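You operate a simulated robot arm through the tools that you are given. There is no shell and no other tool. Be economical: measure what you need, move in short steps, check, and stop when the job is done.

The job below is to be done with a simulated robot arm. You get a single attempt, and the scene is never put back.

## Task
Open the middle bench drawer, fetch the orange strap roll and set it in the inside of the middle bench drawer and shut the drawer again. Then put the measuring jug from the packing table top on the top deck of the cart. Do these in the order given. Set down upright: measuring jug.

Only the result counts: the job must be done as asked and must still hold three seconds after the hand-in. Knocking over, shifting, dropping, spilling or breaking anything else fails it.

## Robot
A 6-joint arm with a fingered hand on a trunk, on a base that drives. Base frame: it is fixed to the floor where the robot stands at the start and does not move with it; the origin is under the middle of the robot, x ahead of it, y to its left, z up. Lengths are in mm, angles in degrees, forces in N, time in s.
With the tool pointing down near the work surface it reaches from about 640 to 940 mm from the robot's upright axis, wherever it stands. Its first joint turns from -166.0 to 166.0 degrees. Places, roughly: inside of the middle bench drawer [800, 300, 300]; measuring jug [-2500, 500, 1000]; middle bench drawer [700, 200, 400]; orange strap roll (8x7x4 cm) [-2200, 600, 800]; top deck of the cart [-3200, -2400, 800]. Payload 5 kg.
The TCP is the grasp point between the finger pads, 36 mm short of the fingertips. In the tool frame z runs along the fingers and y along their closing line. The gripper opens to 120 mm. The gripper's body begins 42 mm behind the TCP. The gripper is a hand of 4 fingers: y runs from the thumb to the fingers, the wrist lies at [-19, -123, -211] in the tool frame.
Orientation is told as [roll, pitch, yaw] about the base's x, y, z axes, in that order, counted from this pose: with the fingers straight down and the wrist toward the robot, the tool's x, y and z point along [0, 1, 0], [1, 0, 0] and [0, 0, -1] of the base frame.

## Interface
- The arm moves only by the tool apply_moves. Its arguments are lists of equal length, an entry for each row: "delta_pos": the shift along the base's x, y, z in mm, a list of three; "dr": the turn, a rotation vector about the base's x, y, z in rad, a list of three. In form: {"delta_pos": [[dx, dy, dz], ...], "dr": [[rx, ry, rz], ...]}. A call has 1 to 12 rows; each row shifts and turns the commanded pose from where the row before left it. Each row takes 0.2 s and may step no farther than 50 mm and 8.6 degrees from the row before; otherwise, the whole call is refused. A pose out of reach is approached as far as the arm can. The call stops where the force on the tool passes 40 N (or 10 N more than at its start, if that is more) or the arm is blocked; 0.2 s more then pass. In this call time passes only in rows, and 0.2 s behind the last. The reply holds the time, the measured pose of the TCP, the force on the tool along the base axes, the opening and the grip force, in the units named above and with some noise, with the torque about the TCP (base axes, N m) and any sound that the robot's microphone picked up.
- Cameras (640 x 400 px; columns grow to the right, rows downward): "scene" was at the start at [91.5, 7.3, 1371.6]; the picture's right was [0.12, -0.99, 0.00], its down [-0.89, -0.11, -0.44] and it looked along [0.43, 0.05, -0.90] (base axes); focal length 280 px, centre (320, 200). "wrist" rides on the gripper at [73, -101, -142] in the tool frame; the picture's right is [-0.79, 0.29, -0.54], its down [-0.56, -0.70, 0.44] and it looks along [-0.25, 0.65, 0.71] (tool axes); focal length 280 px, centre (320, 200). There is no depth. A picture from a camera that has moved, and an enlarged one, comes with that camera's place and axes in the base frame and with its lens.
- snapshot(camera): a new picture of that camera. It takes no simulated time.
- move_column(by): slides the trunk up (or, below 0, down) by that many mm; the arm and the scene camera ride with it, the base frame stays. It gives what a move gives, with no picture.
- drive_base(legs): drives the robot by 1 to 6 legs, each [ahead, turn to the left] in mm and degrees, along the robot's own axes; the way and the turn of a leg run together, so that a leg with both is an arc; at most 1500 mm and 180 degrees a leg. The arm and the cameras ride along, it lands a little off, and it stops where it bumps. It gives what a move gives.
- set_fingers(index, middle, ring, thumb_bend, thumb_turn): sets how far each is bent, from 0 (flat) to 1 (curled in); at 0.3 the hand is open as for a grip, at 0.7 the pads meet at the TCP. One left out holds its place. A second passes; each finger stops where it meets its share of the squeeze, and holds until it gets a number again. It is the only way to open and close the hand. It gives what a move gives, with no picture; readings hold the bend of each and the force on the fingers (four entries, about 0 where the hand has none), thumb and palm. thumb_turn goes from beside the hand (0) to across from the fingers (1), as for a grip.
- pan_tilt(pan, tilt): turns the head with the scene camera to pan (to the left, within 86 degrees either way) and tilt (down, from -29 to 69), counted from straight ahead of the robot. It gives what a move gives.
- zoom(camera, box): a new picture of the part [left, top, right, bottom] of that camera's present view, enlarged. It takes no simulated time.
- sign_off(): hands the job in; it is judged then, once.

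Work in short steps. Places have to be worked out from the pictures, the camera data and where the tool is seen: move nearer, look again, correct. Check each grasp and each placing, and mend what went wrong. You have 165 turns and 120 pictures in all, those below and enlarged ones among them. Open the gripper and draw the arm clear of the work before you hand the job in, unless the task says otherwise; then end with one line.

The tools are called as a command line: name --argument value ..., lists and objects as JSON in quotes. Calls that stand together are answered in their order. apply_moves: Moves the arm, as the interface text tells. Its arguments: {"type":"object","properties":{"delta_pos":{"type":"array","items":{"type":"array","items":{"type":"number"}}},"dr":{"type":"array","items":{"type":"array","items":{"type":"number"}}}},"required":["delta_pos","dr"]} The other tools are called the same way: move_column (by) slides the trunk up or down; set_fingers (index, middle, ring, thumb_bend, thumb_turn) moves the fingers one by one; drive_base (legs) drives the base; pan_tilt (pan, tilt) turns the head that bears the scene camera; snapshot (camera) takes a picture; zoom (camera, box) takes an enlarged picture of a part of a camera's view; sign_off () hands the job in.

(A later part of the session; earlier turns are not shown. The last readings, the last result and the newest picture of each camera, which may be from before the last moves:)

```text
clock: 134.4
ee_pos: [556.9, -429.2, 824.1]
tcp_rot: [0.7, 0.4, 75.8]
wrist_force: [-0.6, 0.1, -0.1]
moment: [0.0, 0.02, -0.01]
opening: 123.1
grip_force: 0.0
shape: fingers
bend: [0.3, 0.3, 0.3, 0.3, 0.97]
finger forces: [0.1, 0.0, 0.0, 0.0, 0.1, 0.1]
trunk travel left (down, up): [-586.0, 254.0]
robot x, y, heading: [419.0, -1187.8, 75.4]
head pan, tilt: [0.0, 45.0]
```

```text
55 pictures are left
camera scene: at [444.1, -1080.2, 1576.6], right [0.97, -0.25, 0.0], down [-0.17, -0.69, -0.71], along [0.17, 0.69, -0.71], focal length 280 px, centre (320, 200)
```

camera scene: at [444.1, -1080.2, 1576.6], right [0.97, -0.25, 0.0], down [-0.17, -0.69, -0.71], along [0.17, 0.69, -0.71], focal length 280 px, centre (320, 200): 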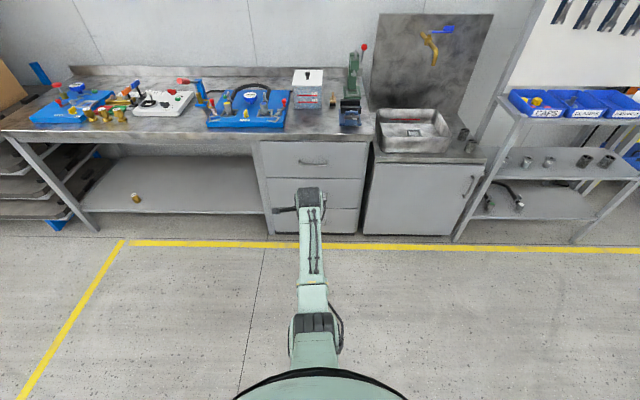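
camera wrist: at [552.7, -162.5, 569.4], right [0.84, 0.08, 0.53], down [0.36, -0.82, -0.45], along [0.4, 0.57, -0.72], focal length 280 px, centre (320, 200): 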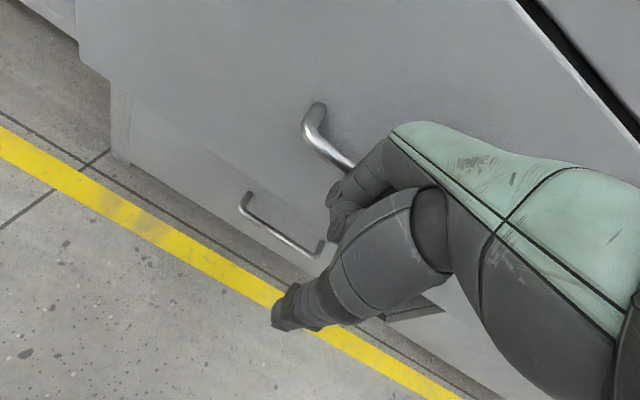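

The drawer is shut. Now the jug at about [-2456, 550]: I'll turn to it, raise the trunk and drive most of the way.

move_column --by 250

drive_base --legs '[[0, 73.4], [1400, 0], [800, 0]]'

snapshot --camera "scene"

snapshot --camera "wrist"

```text
clock: 137.0
ee_pos: [557.8, -430.2, 1073.1]
tcp_rot: [0.6, 0.3, 75.7]
wrist_force: [-0.6, 0.5, 0.2]
moment: [-0.01, -0.03, 0.01]
opening: 123.0
grip_force: 0.1
shape: fingers
bend: [0.3, 0.3, 0.3, 0.3, 0.97]
finger forces: [0.0, 0.0, 0.0, 0.1, 0.0, 0.0]
trunk travel left (down, up): [-836.0, 4.0]
robot x, y, heading: [422.1, -1188.4, 75.4]
head pan, tilt: [0.0, 45.0]
```

```text
clock: 152.8
ee_pos: [-2215.8, 231.3, 1074.3]
tcp_rot: [0.7, 0.4, 151.0]
wrist_force: [-0.3, -0.2, 0.0]
moment: [-0.01, 0.0, -0.03]
opening: 123.0
grip_force: 0.0
shape: fingers
bend: [0.3, 0.3, 0.3, 0.3, 0.97]
finger forces: [0.0, 0.0, 0.0, 0.0, 0.0, 0.0]
trunk travel left (down, up): [-836.0, 4.0]
robot x, y, heading: [-1518.3, -97.9, 151.1]
head pan, tilt: [0.0, 45.0]
```

```text
54 pictures are left
camera scene: at [-1614.3, -44.3, 1826.6], right [0.49, 0.87, 0.0], down [0.62, -0.34, -0.71], along [-0.62, 0.34, -0.71], focal length 280 px, centre (320, 200)
```

scene: 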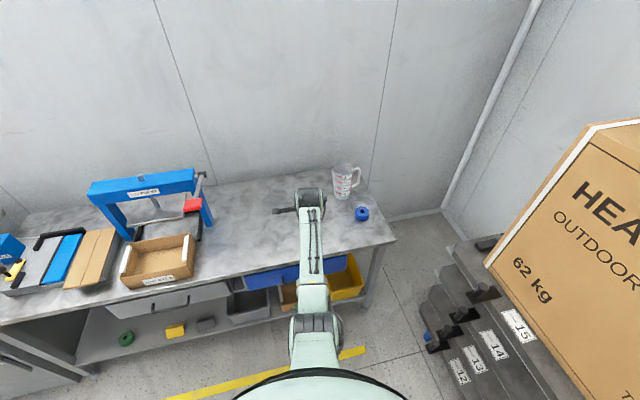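

```text
53 pictures are left
camera wrist: at [-2162.1, 119.7, 1217.7], right [0.13, 0.84, 0.53], down [0.88, 0.14, -0.44], along [-0.45, 0.53, -0.72], focal length 280 px, centre (320, 200)
```

wrist: 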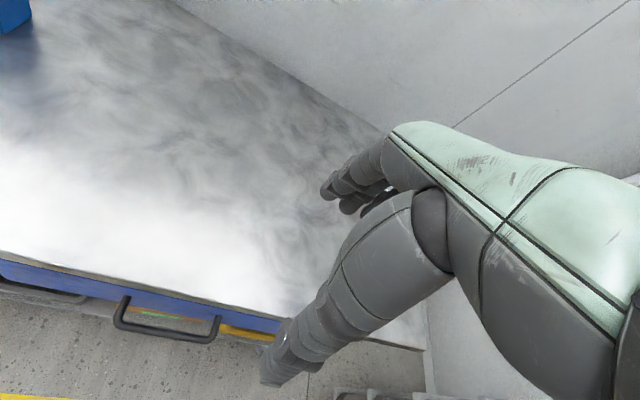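

Jug base again at about [-2454, 550]. I'll turn right 5.5° and drive 240 mm closer, with the hand above rim height.

drive_base --legs '[[0, -5.5], [240, 0]]'

zoom --camera "scene" --box '[230, 80, 430, 220]'

snapshot --camera "wrist"

```text
clock: 155.3
ee_pos: [-2376.7, 428.3, 1074.4]
tcp_rot: [0.8, 0.3, 145.6]
wrist_force: [-0.4, -0.2, -0.3]
moment: [-0.02, 0.03, 0.02]
opening: 123.2
grip_force: 0.2
shape: fingers
bend: [0.3, 0.3, 0.3, 0.3, 0.97]
finger forces: [0.0, 0.1, 0.0, 0.0, 0.1, 0.0]
trunk travel left (down, up): [-836.0, 4.0]
robot x, y, heading: [-1712.9, 34.1, 145.6]
head pan, tilt: [0.0, 45.0]
```

```text
2.86 times, centred on (330, 150) of scene
camera zoom: at [-1803.5, 97.8, 1826.7], right [0.57, 0.82, 0.0], down [0.58, -0.4, -0.71], along [-0.58, 0.4, -0.71], focal length 799 px, centre (291, 343)
```

zoom: 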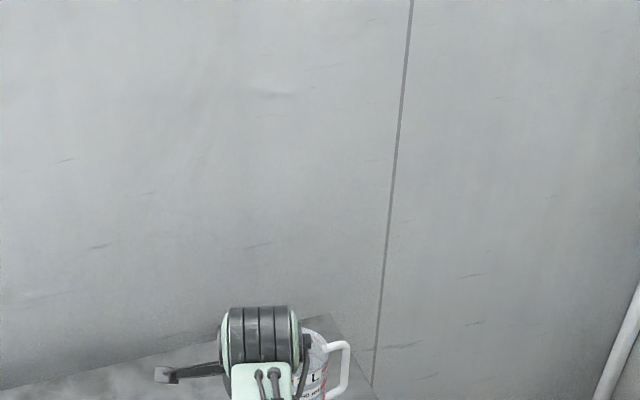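

```text
51 pictures are left
camera wrist: at [-2333.8, 312.5, 1218.0], right [0.21, 0.82, 0.53], down [0.89, 0.06, -0.44], along [-0.4, 0.57, -0.72], focal length 280 px, centre (320, 200)
```

wrist: 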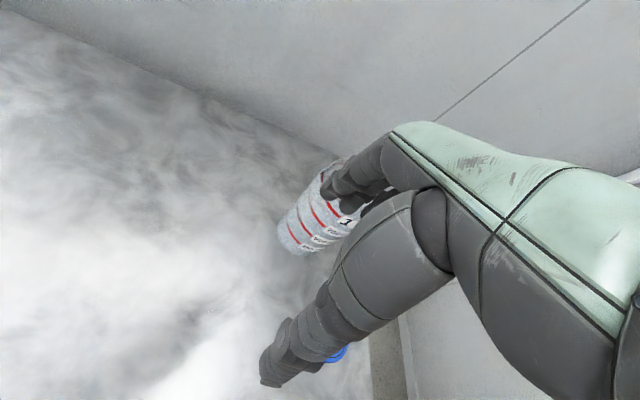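

The hand blocks the head's view; I'll pull it back 200 mm to get clear views of the jug.

apply_moves --delta_pos '[[20, -40, 0], [20, -40, 0], [20, -40, 0], [20, -40, 0], [20, -40, 0]]' --dr '[[0, 0, 0], [0, 0, 0], [0, 0, 0], [0, 0, 0], [0, 0, 0]]'

pan_tilt --pan 0 --tilt 50

zoom --camera "scene" --box '[270, 90, 430, 210]'

zoom --camera "wrist" --box '[200, 60, 440, 260]'

```text
clock: 156.5
ee_pos: [-2276.3, 228.6, 1074.3]
tcp_rot: [0.7, 0.3, 145.5]
wrist_force: [-0.1, -0.5, 0.8]
moment: [0.02, 0.03, 0.02]
opening: 123.2
grip_force: 0.1
shape: fingers
bend: [0.3, 0.3, 0.3, 0.3, 0.97]
finger forces: [0.1, 0.0, 0.0, 0.1, 0.1, 0.1]
trunk travel left (down, up): [-836.0, 4.0]
robot x, y, heading: [-1720.0, 35.1, 145.4]
head pan, tilt: [0.0, 45.0]
```

```text
clock: 157.1
ee_pos: [-2276.3, 230.6, 1071.4]
tcp_rot: [0.8, 0.5, 145.6]
wrist_force: [0.2, 0.2, -0.5]
moment: [-0.01, -0.02, 0.03]
opening: 123.5
grip_force: 0.0
shape: fingers
bend: [0.3, 0.3, 0.3, 0.3, 0.97]
finger forces: [0.0, 0.1, 0.1, 0.0, 0.0, 0.0]
trunk travel left (down, up): [-836.0, 4.0]
robot x, y, heading: [-1713.4, 35.6, 145.7]
head pan, tilt: [0.0, 50.0]
```

```text
3.33 times, centred on (350, 150) of scene
camera zoom: at [-1801.1, 96.0, 1819.7], right [0.57, 0.82, 0.0], down [0.63, -0.43, -0.64], along [-0.53, 0.36, -0.77], focal length 932 px, centre (220, 367)
```

zoom: 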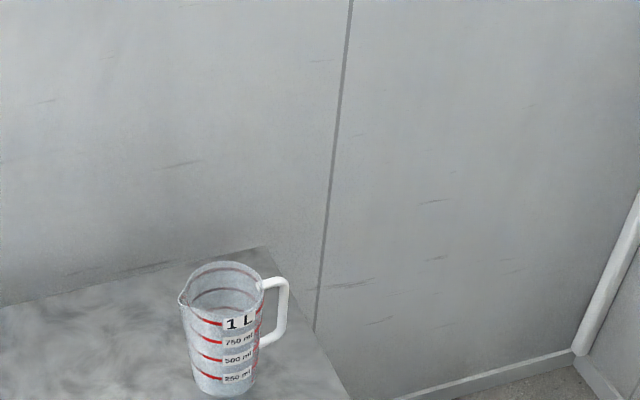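

```text
2.00 times, centred on (320, 160) of wrist
camera zoom: at [-2234.6, 114.2, 1215.3], right [0.21, 0.82, 0.53], down [0.89, 0.06, -0.44], along [-0.4, 0.57, -0.72], focal length 561 px, centre (320, 280)
```

zoom: 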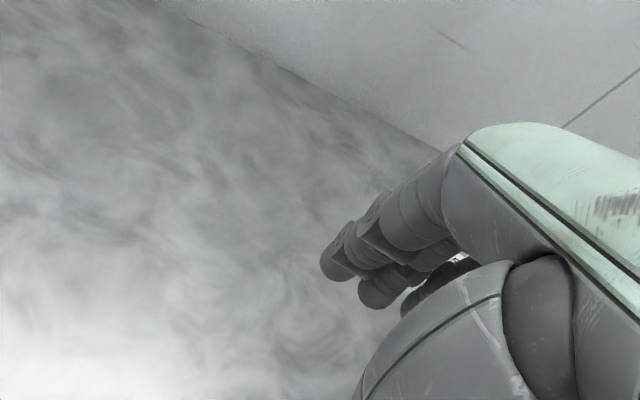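

Jug centre ≈ [-2466, 556], rim z≈1003, diameter 88–98 mm, handle heading ≈70°, spout opposite. I'll drive 70 mm closer, raise the hand and move above it with yaw ~160°, with fingers opened a little wider.

drive_base --legs '[[70, 0]]'

set_fingers --index 0.22 --middle 0.22 --ring 0.22 --thumb_bend 0.22

apply_moves --delta_pos '[[0, 0, 30], [-19, 41, 15], [-19, 41, 0], [-19, 41, 0], [-19, 41, 0], [-19, 41, 0], [-19, 41, 0]]' --dr '[[0, 0, 0.03], [0, 0, 0.036], [0, 0, 0.036], [0, 0, 0.036], [0, 0, 0.036], [0, 0, 0.036], [0, 0, 0.036]]'

snapshot --camera "wrist"

```text
clock: 158.2
ee_pos: [-2331.9, 268.1, 1073.0]
tcp_rot: [0.7, 0.5, 145.4]
wrist_force: [0.0, 0.3, -0.1]
moment: [0.0, 0.01, 0.0]
opening: 123.3
grip_force: 0.0
shape: fingers
bend: [0.3, 0.3, 0.3, 0.3, 0.97]
finger forces: [0.0, 0.1, 0.1, 0.0, 0.0, 0.0]
trunk travel left (down, up): [-836.0, 4.0]
robot x, y, heading: [-1768.7, 76.1, 145.4]
head pan, tilt: [0.0, 50.0]
```

```text
clock: 159.2
ee_pos: [-2332.1, 268.6, 1072.4]
tcp_rot: [0.7, 0.4, 145.5]
wrist_force: [-0.3, -0.5, -1.0]
moment: [0.03, 0.0, 0.0]
opening: 145.2
grip_force: 0.1
shape: fingers
bend: [0.22, 0.22, 0.22, 0.22, 0.97]
finger forces: [0.1, 0.0, 0.0, 0.0, 0.1, 0.1]
trunk travel left (down, up): [-836.0, 4.0]
robot x, y, heading: [-1766.9, 71.8, 145.3]
head pan, tilt: [0.0, 50.0]
```

```text
clock: 160.8
ee_pos: [-2450.1, 514.9, 1111.0]
tcp_rot: [0.8, 0.5, 159.6]
wrist_force: [-0.1, 0.4, 0.4]
moment: [-0.02, 0.01, -0.01]
opening: 145.0
grip_force: 0.0
shape: fingers
bend: [0.22, 0.22, 0.22, 0.22, 0.98]
finger forces: [0.0, 0.0, 0.0, 0.0, 0.0, 0.1]
trunk travel left (down, up): [-836.0, 4.0]
robot x, y, heading: [-1769.1, 75.0, 145.5]
head pan, tilt: [0.0, 50.0]
```

```text
48 pictures are left
camera wrist: at [-2381.0, 413.0, 1255.1], right [0.0, 0.85, 0.53], down [0.85, 0.27, -0.44], along [-0.52, 0.45, -0.72], focal length 280 px, centre (320, 200)
```

wrist: 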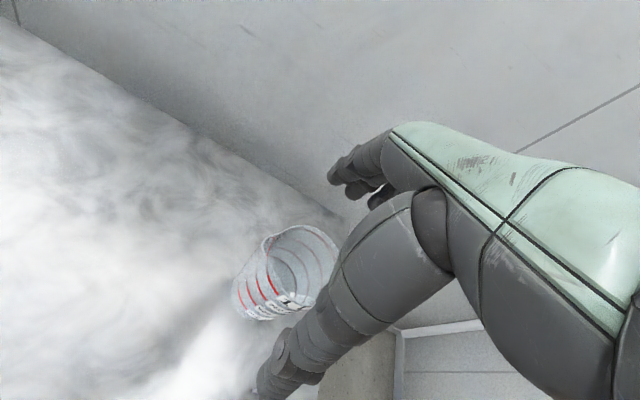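

zoom --camera "wrist" --box '[210, 200, 370, 340]'

zoom --camera "scene" --box '[250, 50, 430, 190]'

```text
2.86 times, centred on (290, 270) of wrist
camera zoom: at [-2381.0, 413.0, 1255.1], right [0.0, 0.85, 0.53], down [0.85, 0.27, -0.44], along [-0.52, 0.45, -0.72], focal length 801 px, centre (406, 0)
```

zoom: 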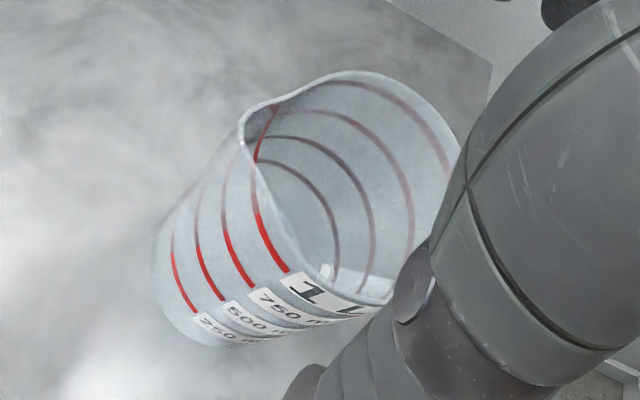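

```text
2.86 times, centred on (340, 120) of scene
camera zoom: at [-1858.5, 137.4, 1819.5], right [0.57, 0.82, 0.0], down [0.63, -0.43, -0.64], along [-0.53, 0.36, -0.77], focal length 799 px, centre (263, 429)
```

zoom: 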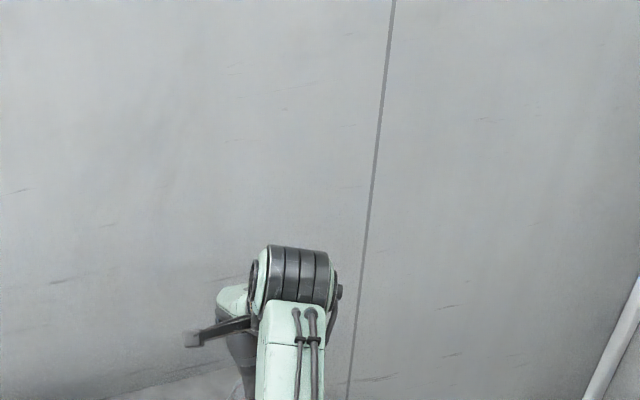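

Reconciling both views: rim z≈991, jug axis ≈ [-2478, 559]. I'll centre above it and lower the trunk 70 mm before checking.

apply_moves --delta_pos '[[-14, 22, 0], [-14, 22, 0]]' --dr '[[0, 0, 0], [0, 0, 0]]'

move_column --by -60

zoom --camera "wrist" --box '[210, 140, 450, 400]'

pan_tilt --pan 0 --tilt 40

zoom --camera "scene" --box '[230, 90, 430, 230]'

```text
clock: 161.4
ee_pos: [-2477.7, 560.4, 1113.0]
tcp_rot: [0.7, 0.6, 159.4]
wrist_force: [-1.3, 0.3, -1.0]
moment: [-0.01, -0.01, 0.0]
opening: 145.3
grip_force: 0.1
shape: fingers
bend: [0.22, 0.22, 0.22, 0.22, 0.98]
finger forces: [0.1, 0.0, 0.0, 0.0, 0.1, 0.1]
trunk travel left (down, up): [-836.0, 4.0]
robot x, y, heading: [-1765.6, 76.5, 145.5]
head pan, tilt: [0.0, 50.0]
```

```text
clock: 162.4
ee_pos: [-2477.3, 559.2, 1056.3]
tcp_rot: [0.7, 0.4, 159.6]
wrist_force: [-0.1, 0.1, -0.6]
moment: [0.01, 0.01, 0.0]
opening: 145.2
grip_force: 0.0
shape: fingers
bend: [0.22, 0.22, 0.22, 0.22, 0.98]
finger forces: [0.0, 0.1, 0.0, 0.1, 0.1, 0.1]
trunk travel left (down, up): [-776.0, 64.0]
robot x, y, heading: [-1769.7, 76.8, 145.5]
head pan, tilt: [0.0, 50.0]
```

```text
1.54 times, centred on (330, 270) of wrist
camera zoom: at [-2408.5, 456.8, 1198.1], right [0.0, 0.85, 0.53], down [0.85, 0.27, -0.44], along [-0.52, 0.45, -0.72], focal length 431 px, centre (305, 92)
```

zoom: 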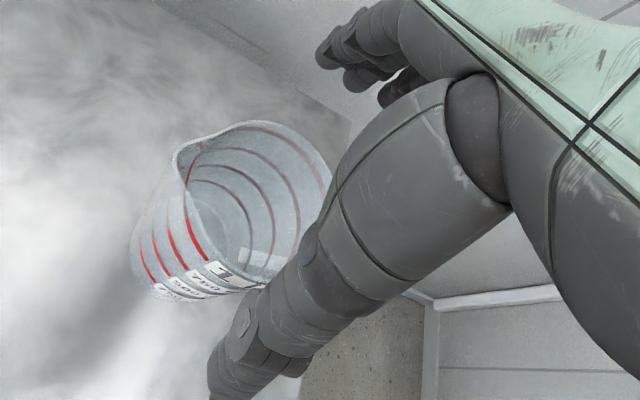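

```text
clock: 163.1
ee_pos: [-2476.7, 559.1, 1054.7]
tcp_rot: [0.7, 0.5, 159.5]
wrist_force: [0.0, 0.0, 0.1]
moment: [0.0, -0.01, 0.01]
opening: 145.3
grip_force: 0.0
shape: fingers
bend: [0.22, 0.22, 0.22, 0.22, 0.98]
finger forces: [0.0, 0.0, 0.0, 0.0, 0.1, 0.1]
trunk travel left (down, up): [-776.0, 64.0]
robot x, y, heading: [-1768.2, 78.9, 145.5]
head pan, tilt: [0.0, 40.0]
```

```text
2.86 times, centred on (330, 160) of scene
camera zoom: at [-1864.0, 139.6, 1773.8], right [0.57, 0.82, 0.0], down [0.53, -0.36, -0.77], along [-0.63, 0.43, -0.64], focal length 799 px, centre (291, 314)
```

zoom: 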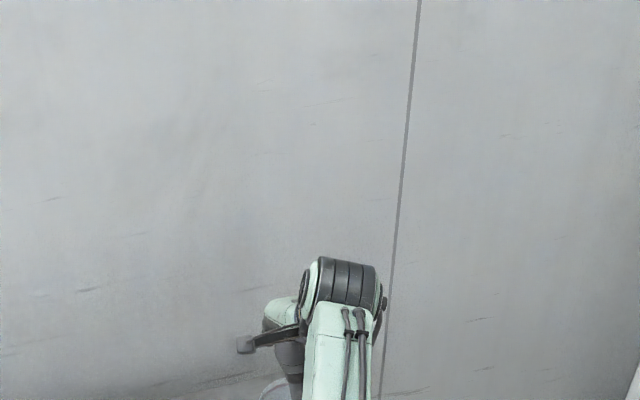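

Centred within about 4 mm, with ~20 mm margins on each side. Adjusting slightly and lowering to z≈990 then 958.

apply_moves --delta_pos '[[-3, -3, 0]]' --dr '[[0, 0, 0]]'

move_column --by -60

snapshot --camera "wrist"

```text
clock: 163.5
ee_pos: [-2480.6, 555.8, 1054.7]
tcp_rot: [0.8, 0.4, 159.6]
wrist_force: [0.2, 0.0, -0.6]
moment: [0.0, 0.03, 0.04]
opening: 145.4
grip_force: 0.0
shape: fingers
bend: [0.22, 0.22, 0.22, 0.22, 0.98]
finger forces: [0.0, 0.0, 0.1, 0.1, 0.0, 0.1]
trunk travel left (down, up): [-776.0, 64.0]
robot x, y, heading: [-1769.0, 74.2, 145.4]
head pan, tilt: [0.0, 40.0]
```

```text
clock: 164.5
ee_pos: [-2478.7, 555.8, 995.0]
tcp_rot: [0.6, 0.5, 159.5]
wrist_force: [1.3, -0.3, 0.4]
moment: [0.0, -0.01, 0.01]
opening: 145.3
grip_force: 0.0
shape: fingers
bend: [0.22, 0.22, 0.22, 0.22, 0.98]
finger forces: [0.0, 0.0, 0.0, 0.1, 0.0, 0.0]
trunk travel left (down, up): [-716.0, 124.0]
robot x, y, heading: [-1767.2, 73.5, 145.4]
head pan, tilt: [0.0, 40.0]
```

```text
43 pictures are left
camera wrist: at [-2411.2, 453.1, 1138.1], right [0.0, 0.85, 0.53], down [0.85, 0.27, -0.44], along [-0.52, 0.45, -0.72], focal length 280 px, centre (320, 200)
```

wrist: 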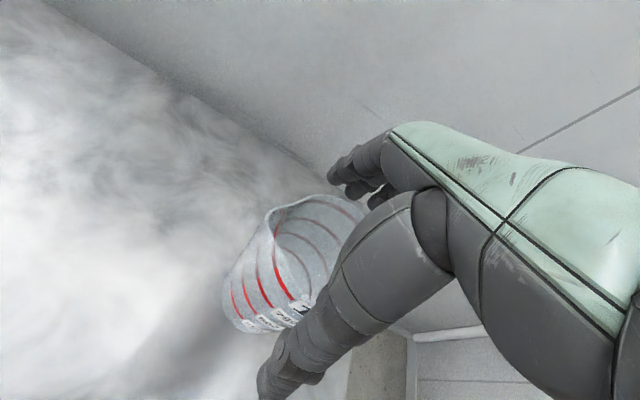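

zoom --camera "wrist" --box '[210, 150, 410, 350]'

```text
2.00 times, centred on (310, 250) of wrist
camera zoom: at [-2411.2, 453.1, 1138.1], right [0.0, 0.85, 0.53], down [0.85, 0.27, -0.44], along [-0.52, 0.45, -0.72], focal length 561 px, centre (340, 100)
```

zoom: 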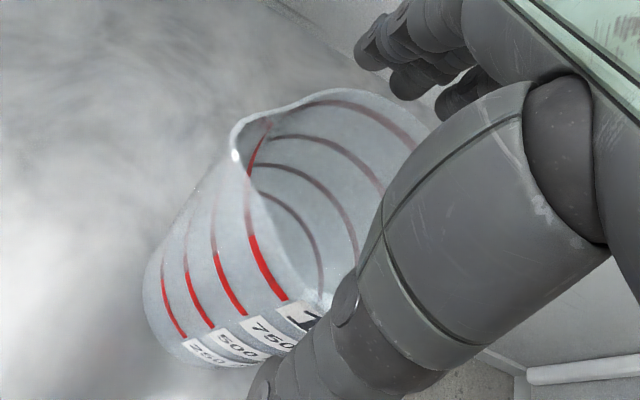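

Accounting for perspective, the rim centre is at about [-2482, 556], right under the TCP. Descending to z≈958.

move_column --by -36

zoom --camera "wrist" --box '[210, 130, 450, 400]'

```text
clock: 165.3
ee_pos: [-2479.6, 555.1, 958.1]
tcp_rot: [0.7, 0.5, 159.5]
wrist_force: [-0.9, 0.6, -0.8]
moment: [0.04, 0.0, -0.03]
opening: 145.3
grip_force: 0.1
shape: fingers
bend: [0.22, 0.22, 0.22, 0.22, 0.98]
finger forces: [0.2, 0.1, 0.1, 0.0, 0.1, 0.0]
trunk travel left (down, up): [-680.0, 160.0]
robot x, y, heading: [-1769.7, 72.0, 145.4]
head pan, tilt: [0.0, 40.0]
```

```text
1.48 times, centred on (330, 265) of wrist
camera zoom: at [-2411.2, 453.0, 1102.1], right [0.0, 0.85, 0.53], down [0.85, 0.27, -0.44], along [-0.52, 0.45, -0.72], focal length 415 px, centre (305, 104)
```

zoom: 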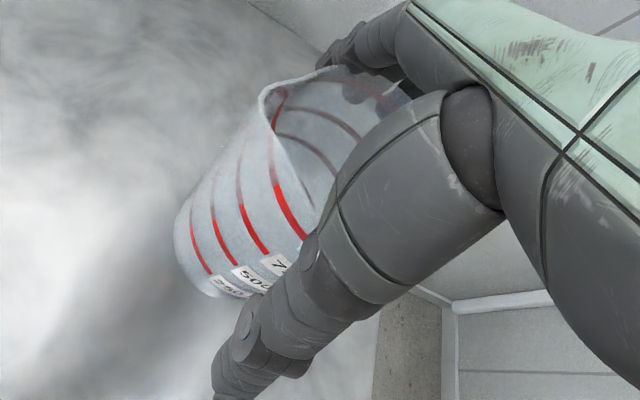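

The fingers are outside the far rim and the thumb is on the near side. Closing gently.

set_fingers --index 0.5 --middle 0.5 --ring 0.5 --thumb_bend 0.5

zoom --camera "wrist" --box '[210, 130, 450, 400]'

```text
clock: 166.3
ee_pos: [-2480.1, 555.8, 959.7]
tcp_rot: [0.8, 0.4, 159.5]
wrist_force: [-2.4, 0.4, 1.5]
moment: [0.24, 0.19, 0.02]
opening: 83.8
grip_force: 20.3
shape: fingers
bend: [0.47, 0.43, 0.44, 0.44, 0.96]
finger forces: [4.3, 9.2, 7.1, 0.1, 19.9, 0.1]
trunk travel left (down, up): [-680.0, 160.0]
robot x, y, heading: [-1767.2, 75.2, 145.5]
head pan, tilt: [0.0, 40.0]
```

```text
1.48 times, centred on (330, 265) of wrist
camera zoom: at [-2411.2, 453.1, 1102.4], right [0.0, 0.85, 0.53], down [0.85, 0.27, -0.44], along [-0.52, 0.45, -0.72], focal length 415 px, centre (305, 104)
```

zoom: 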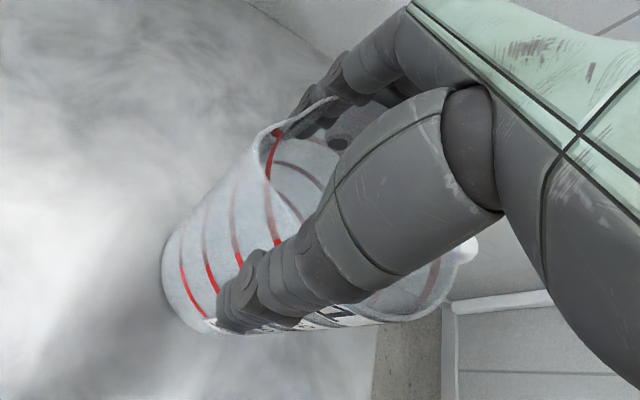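

Grip of 20 N at 84 mm opening, evenly opposed by the thumb. Lifting 30 mm to test.

set_fingers --index 0.53 --middle 0.53 --ring 0.53 --thumb_bend 0.53

move_column --by 30

snapshot --camera "wrist"

```text
clock: 167.3
ee_pos: [-2481.0, 556.5, 958.8]
tcp_rot: [0.6, 0.4, 159.5]
wrist_force: [-1.9, 0.8, 4.2]
moment: [0.28, 0.37, 0.08]
opening: 81.3
grip_force: 25.4
shape: fingers
bend: [0.48, 0.44, 0.45, 0.46, 0.95]
finger forces: [5.9, 10.9, 9.3, 0.1, 25.2, 0.0]
trunk travel left (down, up): [-680.0, 160.0]
robot x, y, heading: [-1767.0, 74.1, 145.8]
head pan, tilt: [0.0, 40.0]
```

```text
clock: 168.1
ee_pos: [-2480.4, 556.1, 989.1]
tcp_rot: [0.7, 0.5, 159.5]
wrist_force: [0.1, -0.1, -0.3]
moment: [-0.02, -0.02, 0.01]
opening: 80.9
grip_force: 25.6
shape: fingers
bend: [0.48, 0.44, 0.46, 0.46, 0.95]
finger forces: [5.5, 10.4, 8.9, 0.0, 25.5, 0.1]
trunk travel left (down, up): [-710.0, 130.0]
robot x, y, heading: [-1771.4, 74.7, 145.3]
head pan, tilt: [0.0, 40.0]
```

```text
39 pictures are left
camera wrist: at [-2411.5, 453.4, 1131.4], right [0.0, 0.85, 0.53], down [0.85, 0.27, -0.44], along [-0.52, 0.45, -0.72], focal length 280 px, centre (320, 200)
```

wrist: 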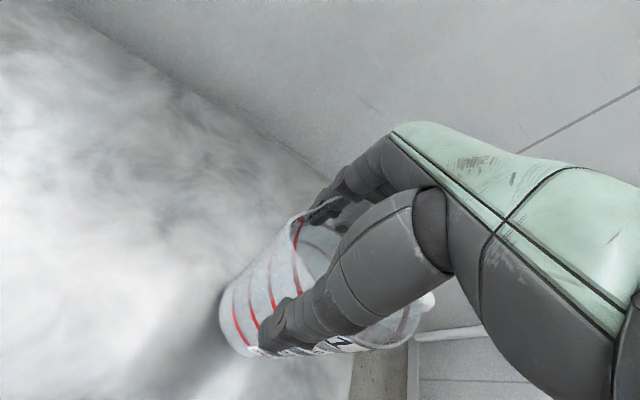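

move_column --by 110

snapshot --camera "wrist"

snapshot --camera "scene"

```text
clock: 169.5
ee_pos: [-2480.0, 555.6, 1098.6]
tcp_rot: [0.8, 0.4, 159.5]
wrist_force: [0.7, -0.1, -0.7]
moment: [-0.06, 0.01, 0.02]
opening: 80.9
grip_force: 25.4
shape: fingers
bend: [0.48, 0.44, 0.46, 0.46, 0.95]
finger forces: [5.5, 10.5, 9.0, 0.0, 25.4, 0.0]
trunk travel left (down, up): [-820.0, 20.0]
robot x, y, heading: [-1768.5, 72.3, 145.8]
head pan, tilt: [0.0, 40.0]
```

```text
38 pictures are left
camera wrist: at [-2411.5, 453.3, 1241.7], right [0.0, 0.85, 0.53], down [0.85, 0.27, -0.44], along [-0.52, 0.45, -0.72], focal length 280 px, centre (320, 200)
```

wrist: 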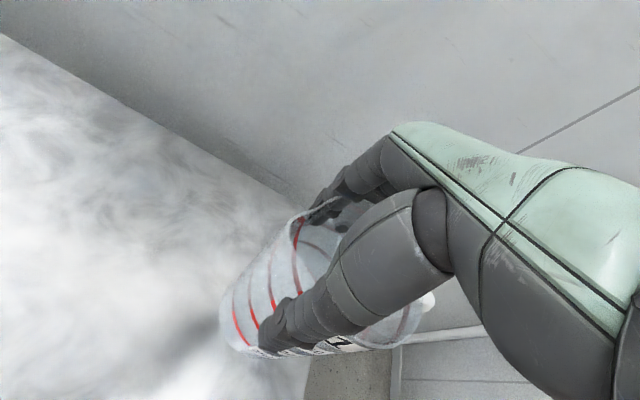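

```text
37 pictures are left
camera scene: at [-1864.4, 139.7, 1817.8], right [0.57, 0.82, 0.0], down [0.53, -0.36, -0.77], along [-0.63, 0.43, -0.64], focal length 280 px, centre (320, 200)
```

scene: 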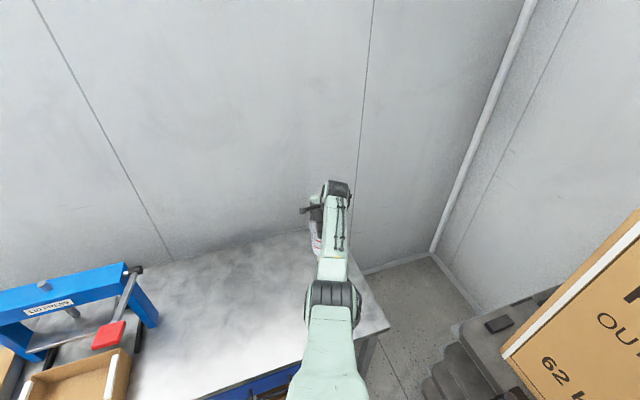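

The jug is held steady. I'll reverse away from the table, then turn left towards the cart and look.

drive_base --legs '[[-1000, 0], [0, 80]]'

pan_tilt --pan -15 --tilt 25

snapshot --camera "scene"

```text
clock: 179.3
ee_pos: [-1534.1, -1119.5, 1097.6]
tcp_rot: [0.7, 0.5, -121.0]
wrist_force: [0.7, -0.1, -1.3]
moment: [-0.03, -0.05, 0.0]
opening: 80.5
grip_force: 24.0
shape: fingers
bend: [0.49, 0.45, 0.46, 0.46, 0.95]
finger forces: [5.2, 10.3, 8.7, 0.1, 24.3, 0.0]
trunk travel left (down, up): [-820.0, 20.0]
robot x, y, heading: [-932.1, -507.7, -134.7]
head pan, tilt: [0.0, 40.0]
```

```text
clock: 180.1
ee_pos: [-1533.4, -1120.3, 1098.7]
tcp_rot: [0.8, 0.4, -121.0]
wrist_force: [0.5, -0.9, -1.1]
moment: [-0.03, -0.04, 0.01]
opening: 80.3
grip_force: 24.1
shape: fingers
bend: [0.49, 0.45, 0.46, 0.46, 0.95]
finger forces: [5.3, 10.3, 8.7, 0.0, 24.3, 0.0]
trunk travel left (down, up): [-820.0, 20.0]
robot x, y, heading: [-929.7, -508.8, -134.9]
head pan, tilt: [-15.0, 25.0]
```

```text
36 pictures are left
camera scene: at [-1032.8, -576.5, 1841.1], right [-0.5, 0.87, 0.0], down [0.37, 0.21, -0.91], along [-0.78, -0.45, -0.42], focal length 280 px, centre (320, 200)
```

scene: 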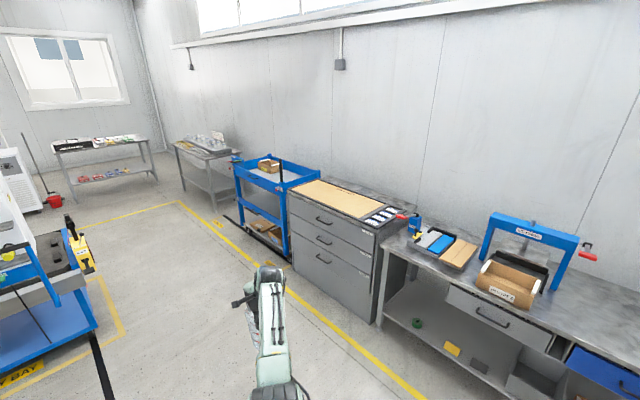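

zoom --camera "scene" --box '[200, 120, 360, 280]'

```text
2.50 times, centred on (280, 200) of scene
camera zoom: at [-1032.8, -576.5, 1841.1], right [-0.5, 0.87, 0.0], down [0.37, 0.21, -0.91], along [-0.78, -0.45, -0.42], focal length 699 px, centre (420, 200)
```

zoom: 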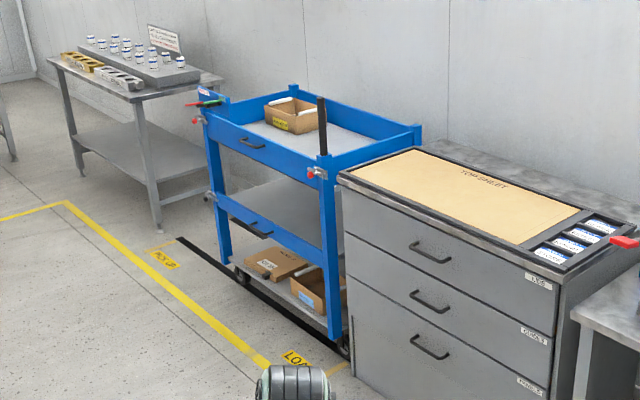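

The cart's front edge runs about from [-2831, -2002] to [-3082, -2830], with rails at ~900. Its box sits at the back, so I'll aim for about [-3130, -2369], going there in legs that keep clear of the heat-pump cart.

drive_base --legs '[[0, 24.5], [1058, 0], [0, -33.6], [600, 0], [0, -15]]'

pan_tilt --pan 0 --tilt 40

snapshot --camera "scene"

```text
clock: 193.7
ee_pos: [-2593.6, -2186.0, 1099.2]
tcp_rot: [0.7, 0.5, -143.7]
wrist_force: [-0.6, 0.6, -0.1]
moment: [-0.06, -0.02, -0.02]
opening: 79.6
grip_force: 23.4
shape: fingers
bend: [0.49, 0.45, 0.46, 0.47, 0.95]
finger forces: [5.1, 10.1, 8.4, 0.1, 23.3, 0.0]
trunk travel left (down, up): [-820.0, 20.0]
robot x, y, heading: [-1801.7, -1853.1, -157.4]
head pan, tilt: [-15.0, 25.0]
```

```text
clock: 194.4
ee_pos: [-2594.7, -2186.2, 1098.1]
tcp_rot: [0.7, 0.5, -143.7]
wrist_force: [1.1, 0.2, -1.1]
moment: [-0.02, -0.05, 0.02]
opening: 79.7
grip_force: 23.5
shape: fingers
bend: [0.49, 0.45, 0.46, 0.47, 0.95]
finger forces: [5.1, 10.2, 8.3, 0.1, 23.5, 0.0]
trunk travel left (down, up): [-820.0, 20.0]
robot x, y, heading: [-1798.8, -1853.9, -157.6]
head pan, tilt: [0.0, 40.0]
```

```text
34 pictures are left
camera scene: at [-1910.0, -1897.8, 1817.9], right [-0.38, 0.93, 0.0], down [0.59, 0.24, -0.77], along [-0.71, -0.29, -0.64], focal length 280 px, centre (320, 200)
```

scene: 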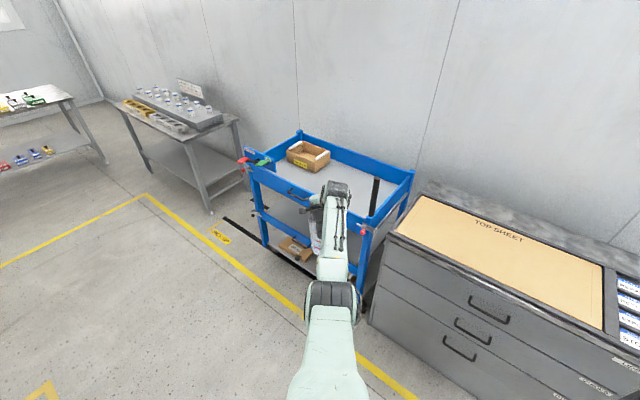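

Deck centre ≈ [-3173, -2374], rails ≈ 908, upright bar near [-2840, -2045], box at the back left. I'll aim for [-3110, -2330], raise the jug another 45 mm, and drive up 400 mm.

apply_moves --delta_pos '[[0, 0, 25], [0, 0, 25]]' --dr '[[0, 0, 0], [0, 0, 0]]'

drive_base --legs '[[0, -2.4], [400, 0]]'

snapshot --camera "scene"

snapshot --camera "wrist"

```text
clock: 195.0
ee_pos: [-2594.2, -2184.3, 1150.0]
tcp_rot: [0.6, 0.5, -143.6]
wrist_force: [0.0, -0.2, -1.7]
moment: [-0.03, 0.02, -0.02]
opening: 79.7
grip_force: 23.5
shape: fingers
bend: [0.49, 0.45, 0.46, 0.47, 0.95]
finger forces: [5.0, 10.1, 8.3, 0.1, 23.4, 0.0]
trunk travel left (down, up): [-820.0, 20.0]
robot x, y, heading: [-1802.9, -1853.2, -157.7]
head pan, tilt: [0.0, 40.0]
```

```text
clock: 198.1
ee_pos: [-2982.7, -2280.5, 1149.7]
tcp_rot: [0.7, 0.4, -146.3]
wrist_force: [-0.7, 0.8, -1.2]
moment: [-0.01, -0.01, -0.01]
opening: 79.8
grip_force: 23.1
shape: fingers
bend: [0.49, 0.45, 0.46, 0.47, 0.95]
finger forces: [5.0, 10.1, 8.3, 0.0, 23.3, 0.0]
trunk travel left (down, up): [-820.0, 20.0]
robot x, y, heading: [-2178.1, -1990.8, -160.4]
head pan, tilt: [0.0, 40.0]
```

```text
33 pictures are left
camera scene: at [-2283.6, -2027.1, 1817.9], right [-0.34, 0.94, 0.0], down [0.61, 0.22, -0.77], along [-0.72, -0.26, -0.64], focal length 280 px, centre (320, 200)
```

scene: 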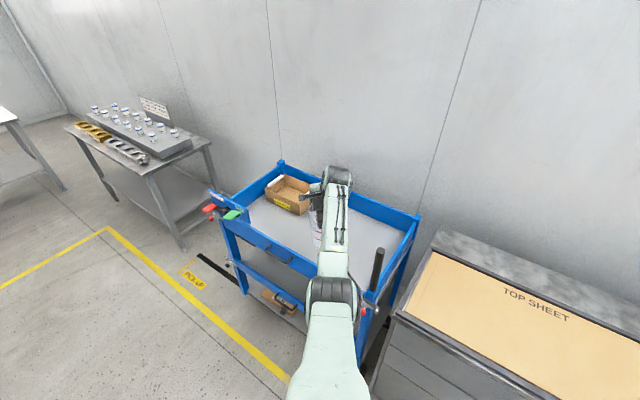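

```text
32 pictures are left
camera wrist: at [-2859.3, -2285.4, 1292.0], right [-0.68, 0.5, 0.53], down [0.28, 0.85, -0.44], along [-0.67, -0.16, -0.72], focal length 280 px, centre (320, 200)
```

wrist: 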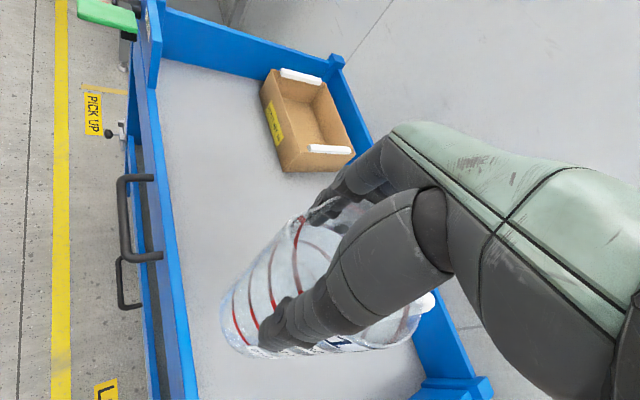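

Path looks good, with the box at y < -2465. I'll drive 120 mm more.

drive_base --legs '[[120, 0]]'

move_column --by -90

snapshot --camera "wrist"

snapshot --camera "scene"

```text
clock: 199.4
ee_pos: [-3089.7, -2320.0, 1148.5]
tcp_rot: [0.7, 0.3, -146.4]
wrist_force: [0.4, 0.3, -0.4]
moment: [0.01, -0.04, 0.01]
opening: 79.5
grip_force: 23.1
shape: fingers
bend: [0.49, 0.45, 0.46, 0.47, 0.95]
finger forces: [5.0, 10.1, 8.3, 0.1, 23.3, 0.0]
trunk travel left (down, up): [-820.0, 20.0]
robot x, y, heading: [-2287.7, -2028.1, -160.5]
head pan, tilt: [0.0, 40.0]
```

```text
clock: 200.6
ee_pos: [-3092.2, -2320.0, 1058.8]
tcp_rot: [0.7, 0.5, -146.4]
wrist_force: [0.0, -0.2, -2.3]
moment: [0.0, -0.03, -0.03]
opening: 79.3
grip_force: 22.9
shape: fingers
bend: [0.49, 0.45, 0.46, 0.47, 0.95]
finger forces: [4.9, 10.1, 8.3, 0.0, 23.3, 0.0]
trunk travel left (down, up): [-730.0, 110.0]
robot x, y, heading: [-2286.7, -2023.9, -160.5]
head pan, tilt: [0.0, 40.0]
```

```text
31 pictures are left
camera wrist: at [-2969.5, -2324.9, 1201.4], right [-0.68, 0.5, 0.53], down [0.28, 0.85, -0.44], along [-0.67, -0.16, -0.72], focal length 280 px, centre (320, 200)
```

wrist: 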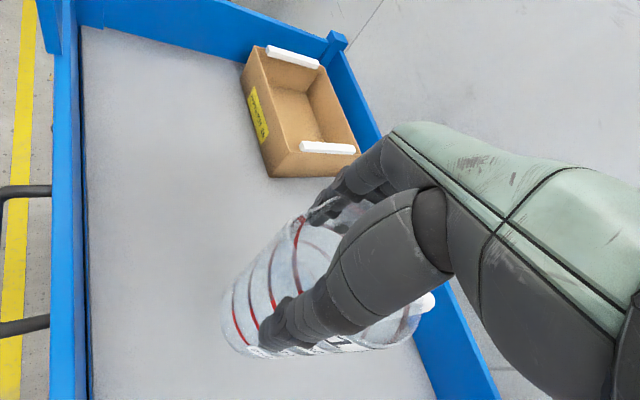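

```text
30 pictures are left
camera scene: at [-2394.3, -2066.4, 1727.8], right [-0.34, 0.94, 0.0], down [0.61, 0.22, -0.77], along [-0.72, -0.26, -0.64], focal length 280 px, centre (320, 200)
```

scene: 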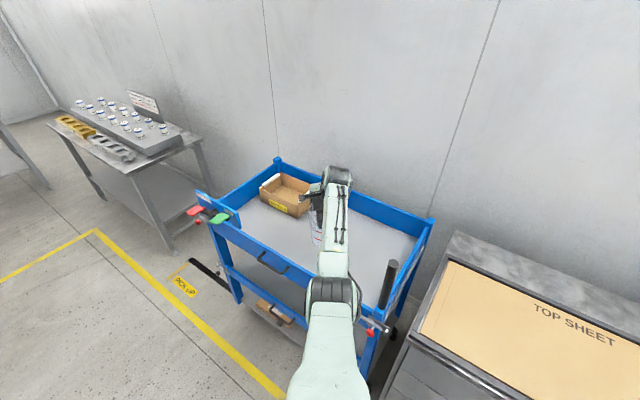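

Jug is over free deck. Lowering in steps watching force.

move_column --by -40

snapshot --camera "wrist"

```text
clock: 201.5
ee_pos: [-3090.8, -2320.6, 1020.4]
tcp_rot: [0.7, 0.5, -146.4]
wrist_force: [-0.1, 0.1, -0.7]
moment: [-0.01, 0.0, 0.01]
opening: 79.5
grip_force: 23.4
shape: fingers
bend: [0.49, 0.45, 0.46, 0.47, 0.95]
finger forces: [5.0, 10.0, 8.3, 0.0, 23.3, 0.0]
trunk travel left (down, up): [-690.0, 150.0]
robot x, y, heading: [-2284.8, -2025.1, -160.3]
head pan, tilt: [0.0, 40.0]
```

```text
29 pictures are left
camera wrist: at [-2969.0, -2324.7, 1161.8], right [-0.68, 0.5, 0.53], down [0.28, 0.85, -0.44], along [-0.67, -0.16, -0.72], focal length 280 px, centre (320, 200)
```

wrist: 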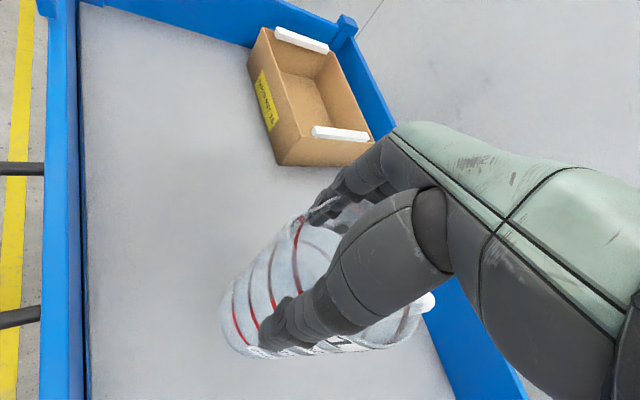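

move_column --by -25

snapshot --camera "wrist"

```text
clock: 202.2
ee_pos: [-3091.0, -2320.2, 992.8]
tcp_rot: [0.8, 0.5, -146.4]
wrist_force: [0.2, -0.6, -0.5]
moment: [-0.02, -0.03, 0.03]
opening: 79.7
grip_force: 23.8
shape: fingers
bend: [0.49, 0.45, 0.46, 0.47, 0.95]
finger forces: [5.0, 10.1, 8.2, 0.0, 23.3, 0.0]
trunk travel left (down, up): [-665.0, 175.0]
robot x, y, heading: [-2285.7, -2027.2, -160.5]
head pan, tilt: [0.0, 40.0]
```

```text
28 pictures are left
camera wrist: at [-2969.0, -2324.8, 1136.6], right [-0.68, 0.5, 0.53], down [0.28, 0.85, -0.44], along [-0.67, -0.16, -0.72], focal length 280 px, centre (320, 200)
```

wrist: 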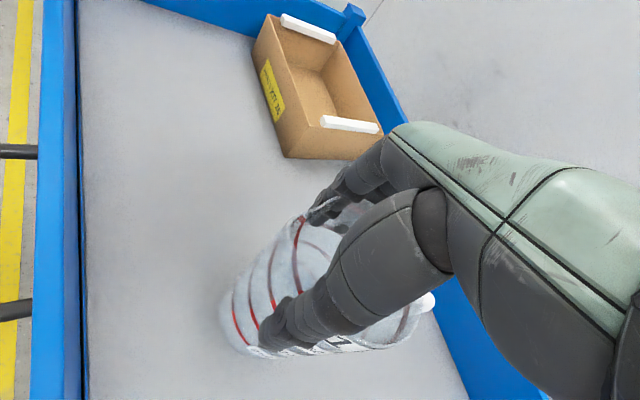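

move_column --by -15

move_column --by -8

snapshot --camera "wrist"

```text
clock: 202.8
ee_pos: [-3091.6, -2319.8, 978.3]
tcp_rot: [0.8, 0.5, -146.5]
wrist_force: [-0.2, -0.1, -1.4]
moment: [-0.03, 0.01, 0.0]
opening: 79.7
grip_force: 23.5
shape: fingers
bend: [0.49, 0.45, 0.46, 0.47, 0.95]
finger forces: [5.0, 10.0, 8.3, 0.0, 23.2, 0.1]
trunk travel left (down, up): [-650.0, 190.0]
robot x, y, heading: [-2286.1, -2029.3, -160.3]
head pan, tilt: [0.0, 40.0]
```

```text
clock: 203.4
ee_pos: [-3091.3, -2320.6, 970.0]
tcp_rot: [0.6, 0.5, -146.4]
wrist_force: [0.4, -0.7, 0.0]
moment: [-0.05, 0.02, -0.05]
opening: 79.8
grip_force: 23.0
shape: fingers
bend: [0.49, 0.45, 0.46, 0.47, 0.95]
finger forces: [5.0, 10.2, 8.3, 0.0, 23.3, 0.1]
trunk travel left (down, up): [-642.0, 198.0]
robot x, y, heading: [-2284.0, -2028.8, -160.5]
head pan, tilt: [0.0, 40.0]
```

```text
27 pictures are left
camera wrist: at [-2969.1, -2324.8, 1113.5], right [-0.68, 0.5, 0.53], down [0.28, 0.85, -0.44], along [-0.67, -0.16, -0.72], focal length 280 px, centre (320, 200)
```

wrist: 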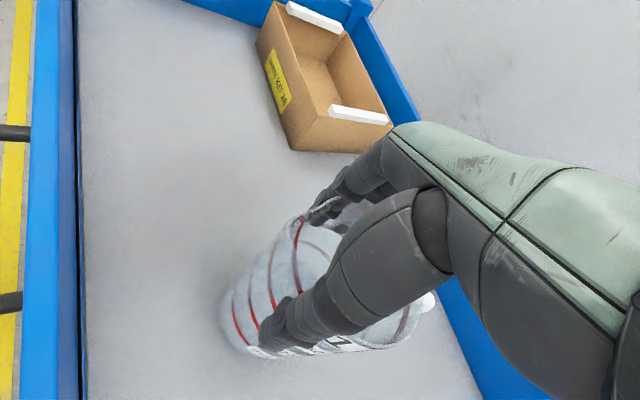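

move_column --by -10

zoom --camera "wrist" --box '[180, 200, 380, 400]'

```text
clock: 204.0
ee_pos: [-3091.1, -2321.6, 960.9]
tcp_rot: [0.7, 0.4, -146.4]
wrist_force: [0.3, 0.3, 1.1]
moment: [-0.07, 0.09, 0.02]
opening: 79.8
grip_force: 24.0
shape: fingers
bend: [0.49, 0.45, 0.46, 0.47, 0.95]
finger forces: [5.2, 10.3, 8.6, 0.0, 23.9, 0.0]
trunk travel left (down, up): [-632.0, 208.0]
robot x, y, heading: [-2288.4, -2031.1, -160.5]
head pan, tilt: [0.0, 40.0]
```

```text
2.00 times, centred on (280, 300) of wrist
camera zoom: at [-2968.9, -2324.8, 1103.8], right [-0.68, 0.5, 0.53], down [0.28, 0.85, -0.44], along [-0.67, -0.16, -0.72], focal length 561 px, centre (400, 0)
```

zoom: 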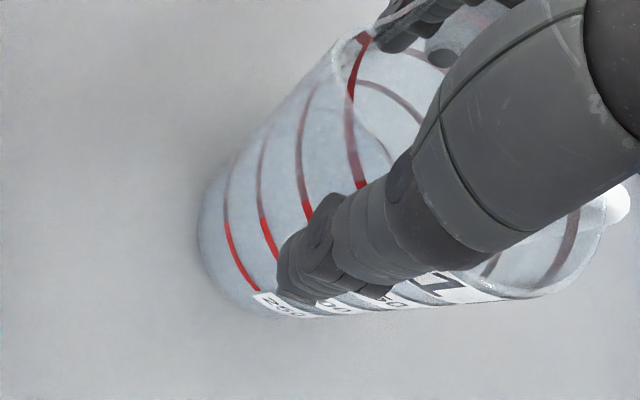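

Finger forces just changed slightly, hinting at first contact. Lowering 4 mm more.

move_column --by -4

```text
clock: 204.5
ee_pos: [-3090.4, -2320.9, 959.4]
tcp_rot: [0.7, 0.2, -146.4]
wrist_force: [3.5, -1.6, 12.3]
moment: [0.07, 0.19, -0.07]
opening: 79.6
grip_force: 24.9
shape: fingers
bend: [0.49, 0.45, 0.46, 0.47, 0.95]
finger forces: [5.4, 9.8, 8.2, 0.0, 26.0, 0.0]
trunk travel left (down, up): [-628.0, 212.0]
robot x, y, heading: [-2286.2, -2029.1, -160.6]
head pan, tilt: [0.0, 40.0]
```

Contact at 12 N, so the jug is on the deck. I'll ease 2 mm up and open gradually.

move_column --by 2

set_fingers --index 0.4 --middle 0.4 --ring 0.4 --thumb_bend 0.4

set_fingers --index 0.22 --middle 0.22 --ring 0.22 --thumb_bend 0.22

snapshot --camera "wrist"

```text
clock: 205.0
ee_pos: [-3090.8, -2321.1, 960.6]
tcp_rot: [0.7, 0.2, -146.4]
wrist_force: [0.0, -2.1, 10.4]
moment: [-0.15, 0.48, 0.07]
opening: 79.6
grip_force: 25.3
shape: fingers
bend: [0.49, 0.45, 0.46, 0.47, 0.95]
finger forces: [5.6, 10.8, 9.0, 0.1, 24.8, 0.2]
trunk travel left (down, up): [-630.0, 210.0]
robot x, y, heading: [-2284.8, -2026.7, -160.5]
head pan, tilt: [0.0, 40.0]
```

```text
clock: 206.0
ee_pos: [-3090.9, -2320.4, 957.4]
tcp_rot: [0.7, 0.6, -146.4]
wrist_force: [0.6, -0.1, 0.2]
moment: [-0.01, 0.04, 0.02]
opening: 94.4
grip_force: 0.0
shape: fingers
bend: [0.4, 0.4, 0.4, 0.4, 0.97]
finger forces: [0.1, 0.0, 0.0, 0.1, 0.0, 0.0]
trunk travel left (down, up): [-630.0, 210.0]
robot x, y, heading: [-2285.7, -2030.2, -160.4]
head pan, tilt: [0.0, 40.0]
```

```text
clock: 207.0
ee_pos: [-3091.6, -2321.5, 958.5]
tcp_rot: [0.8, 0.5, -146.4]
wrist_force: [0.5, -0.1, -1.0]
moment: [0.03, 0.01, 0.01]
opening: 145.2
grip_force: 0.1
shape: fingers
bend: [0.22, 0.22, 0.22, 0.22, 0.97]
finger forces: [0.1, 0.0, 0.1, 0.0, 0.0, 0.1]
trunk travel left (down, up): [-630.0, 210.0]
robot x, y, heading: [-2282.7, -2028.4, -160.5]
head pan, tilt: [0.0, 40.0]
```

```text
25 pictures are left
camera wrist: at [-2969.1, -2324.8, 1101.6], right [-0.68, 0.5, 0.53], down [0.28, 0.85, -0.44], along [-0.67, -0.16, -0.72], focal length 280 px, centre (320, 200)
```

wrist: 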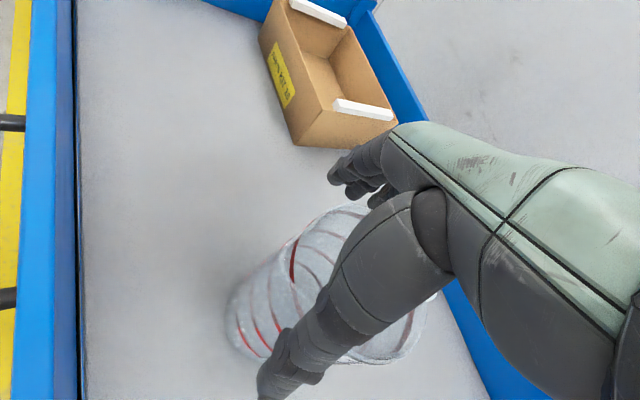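

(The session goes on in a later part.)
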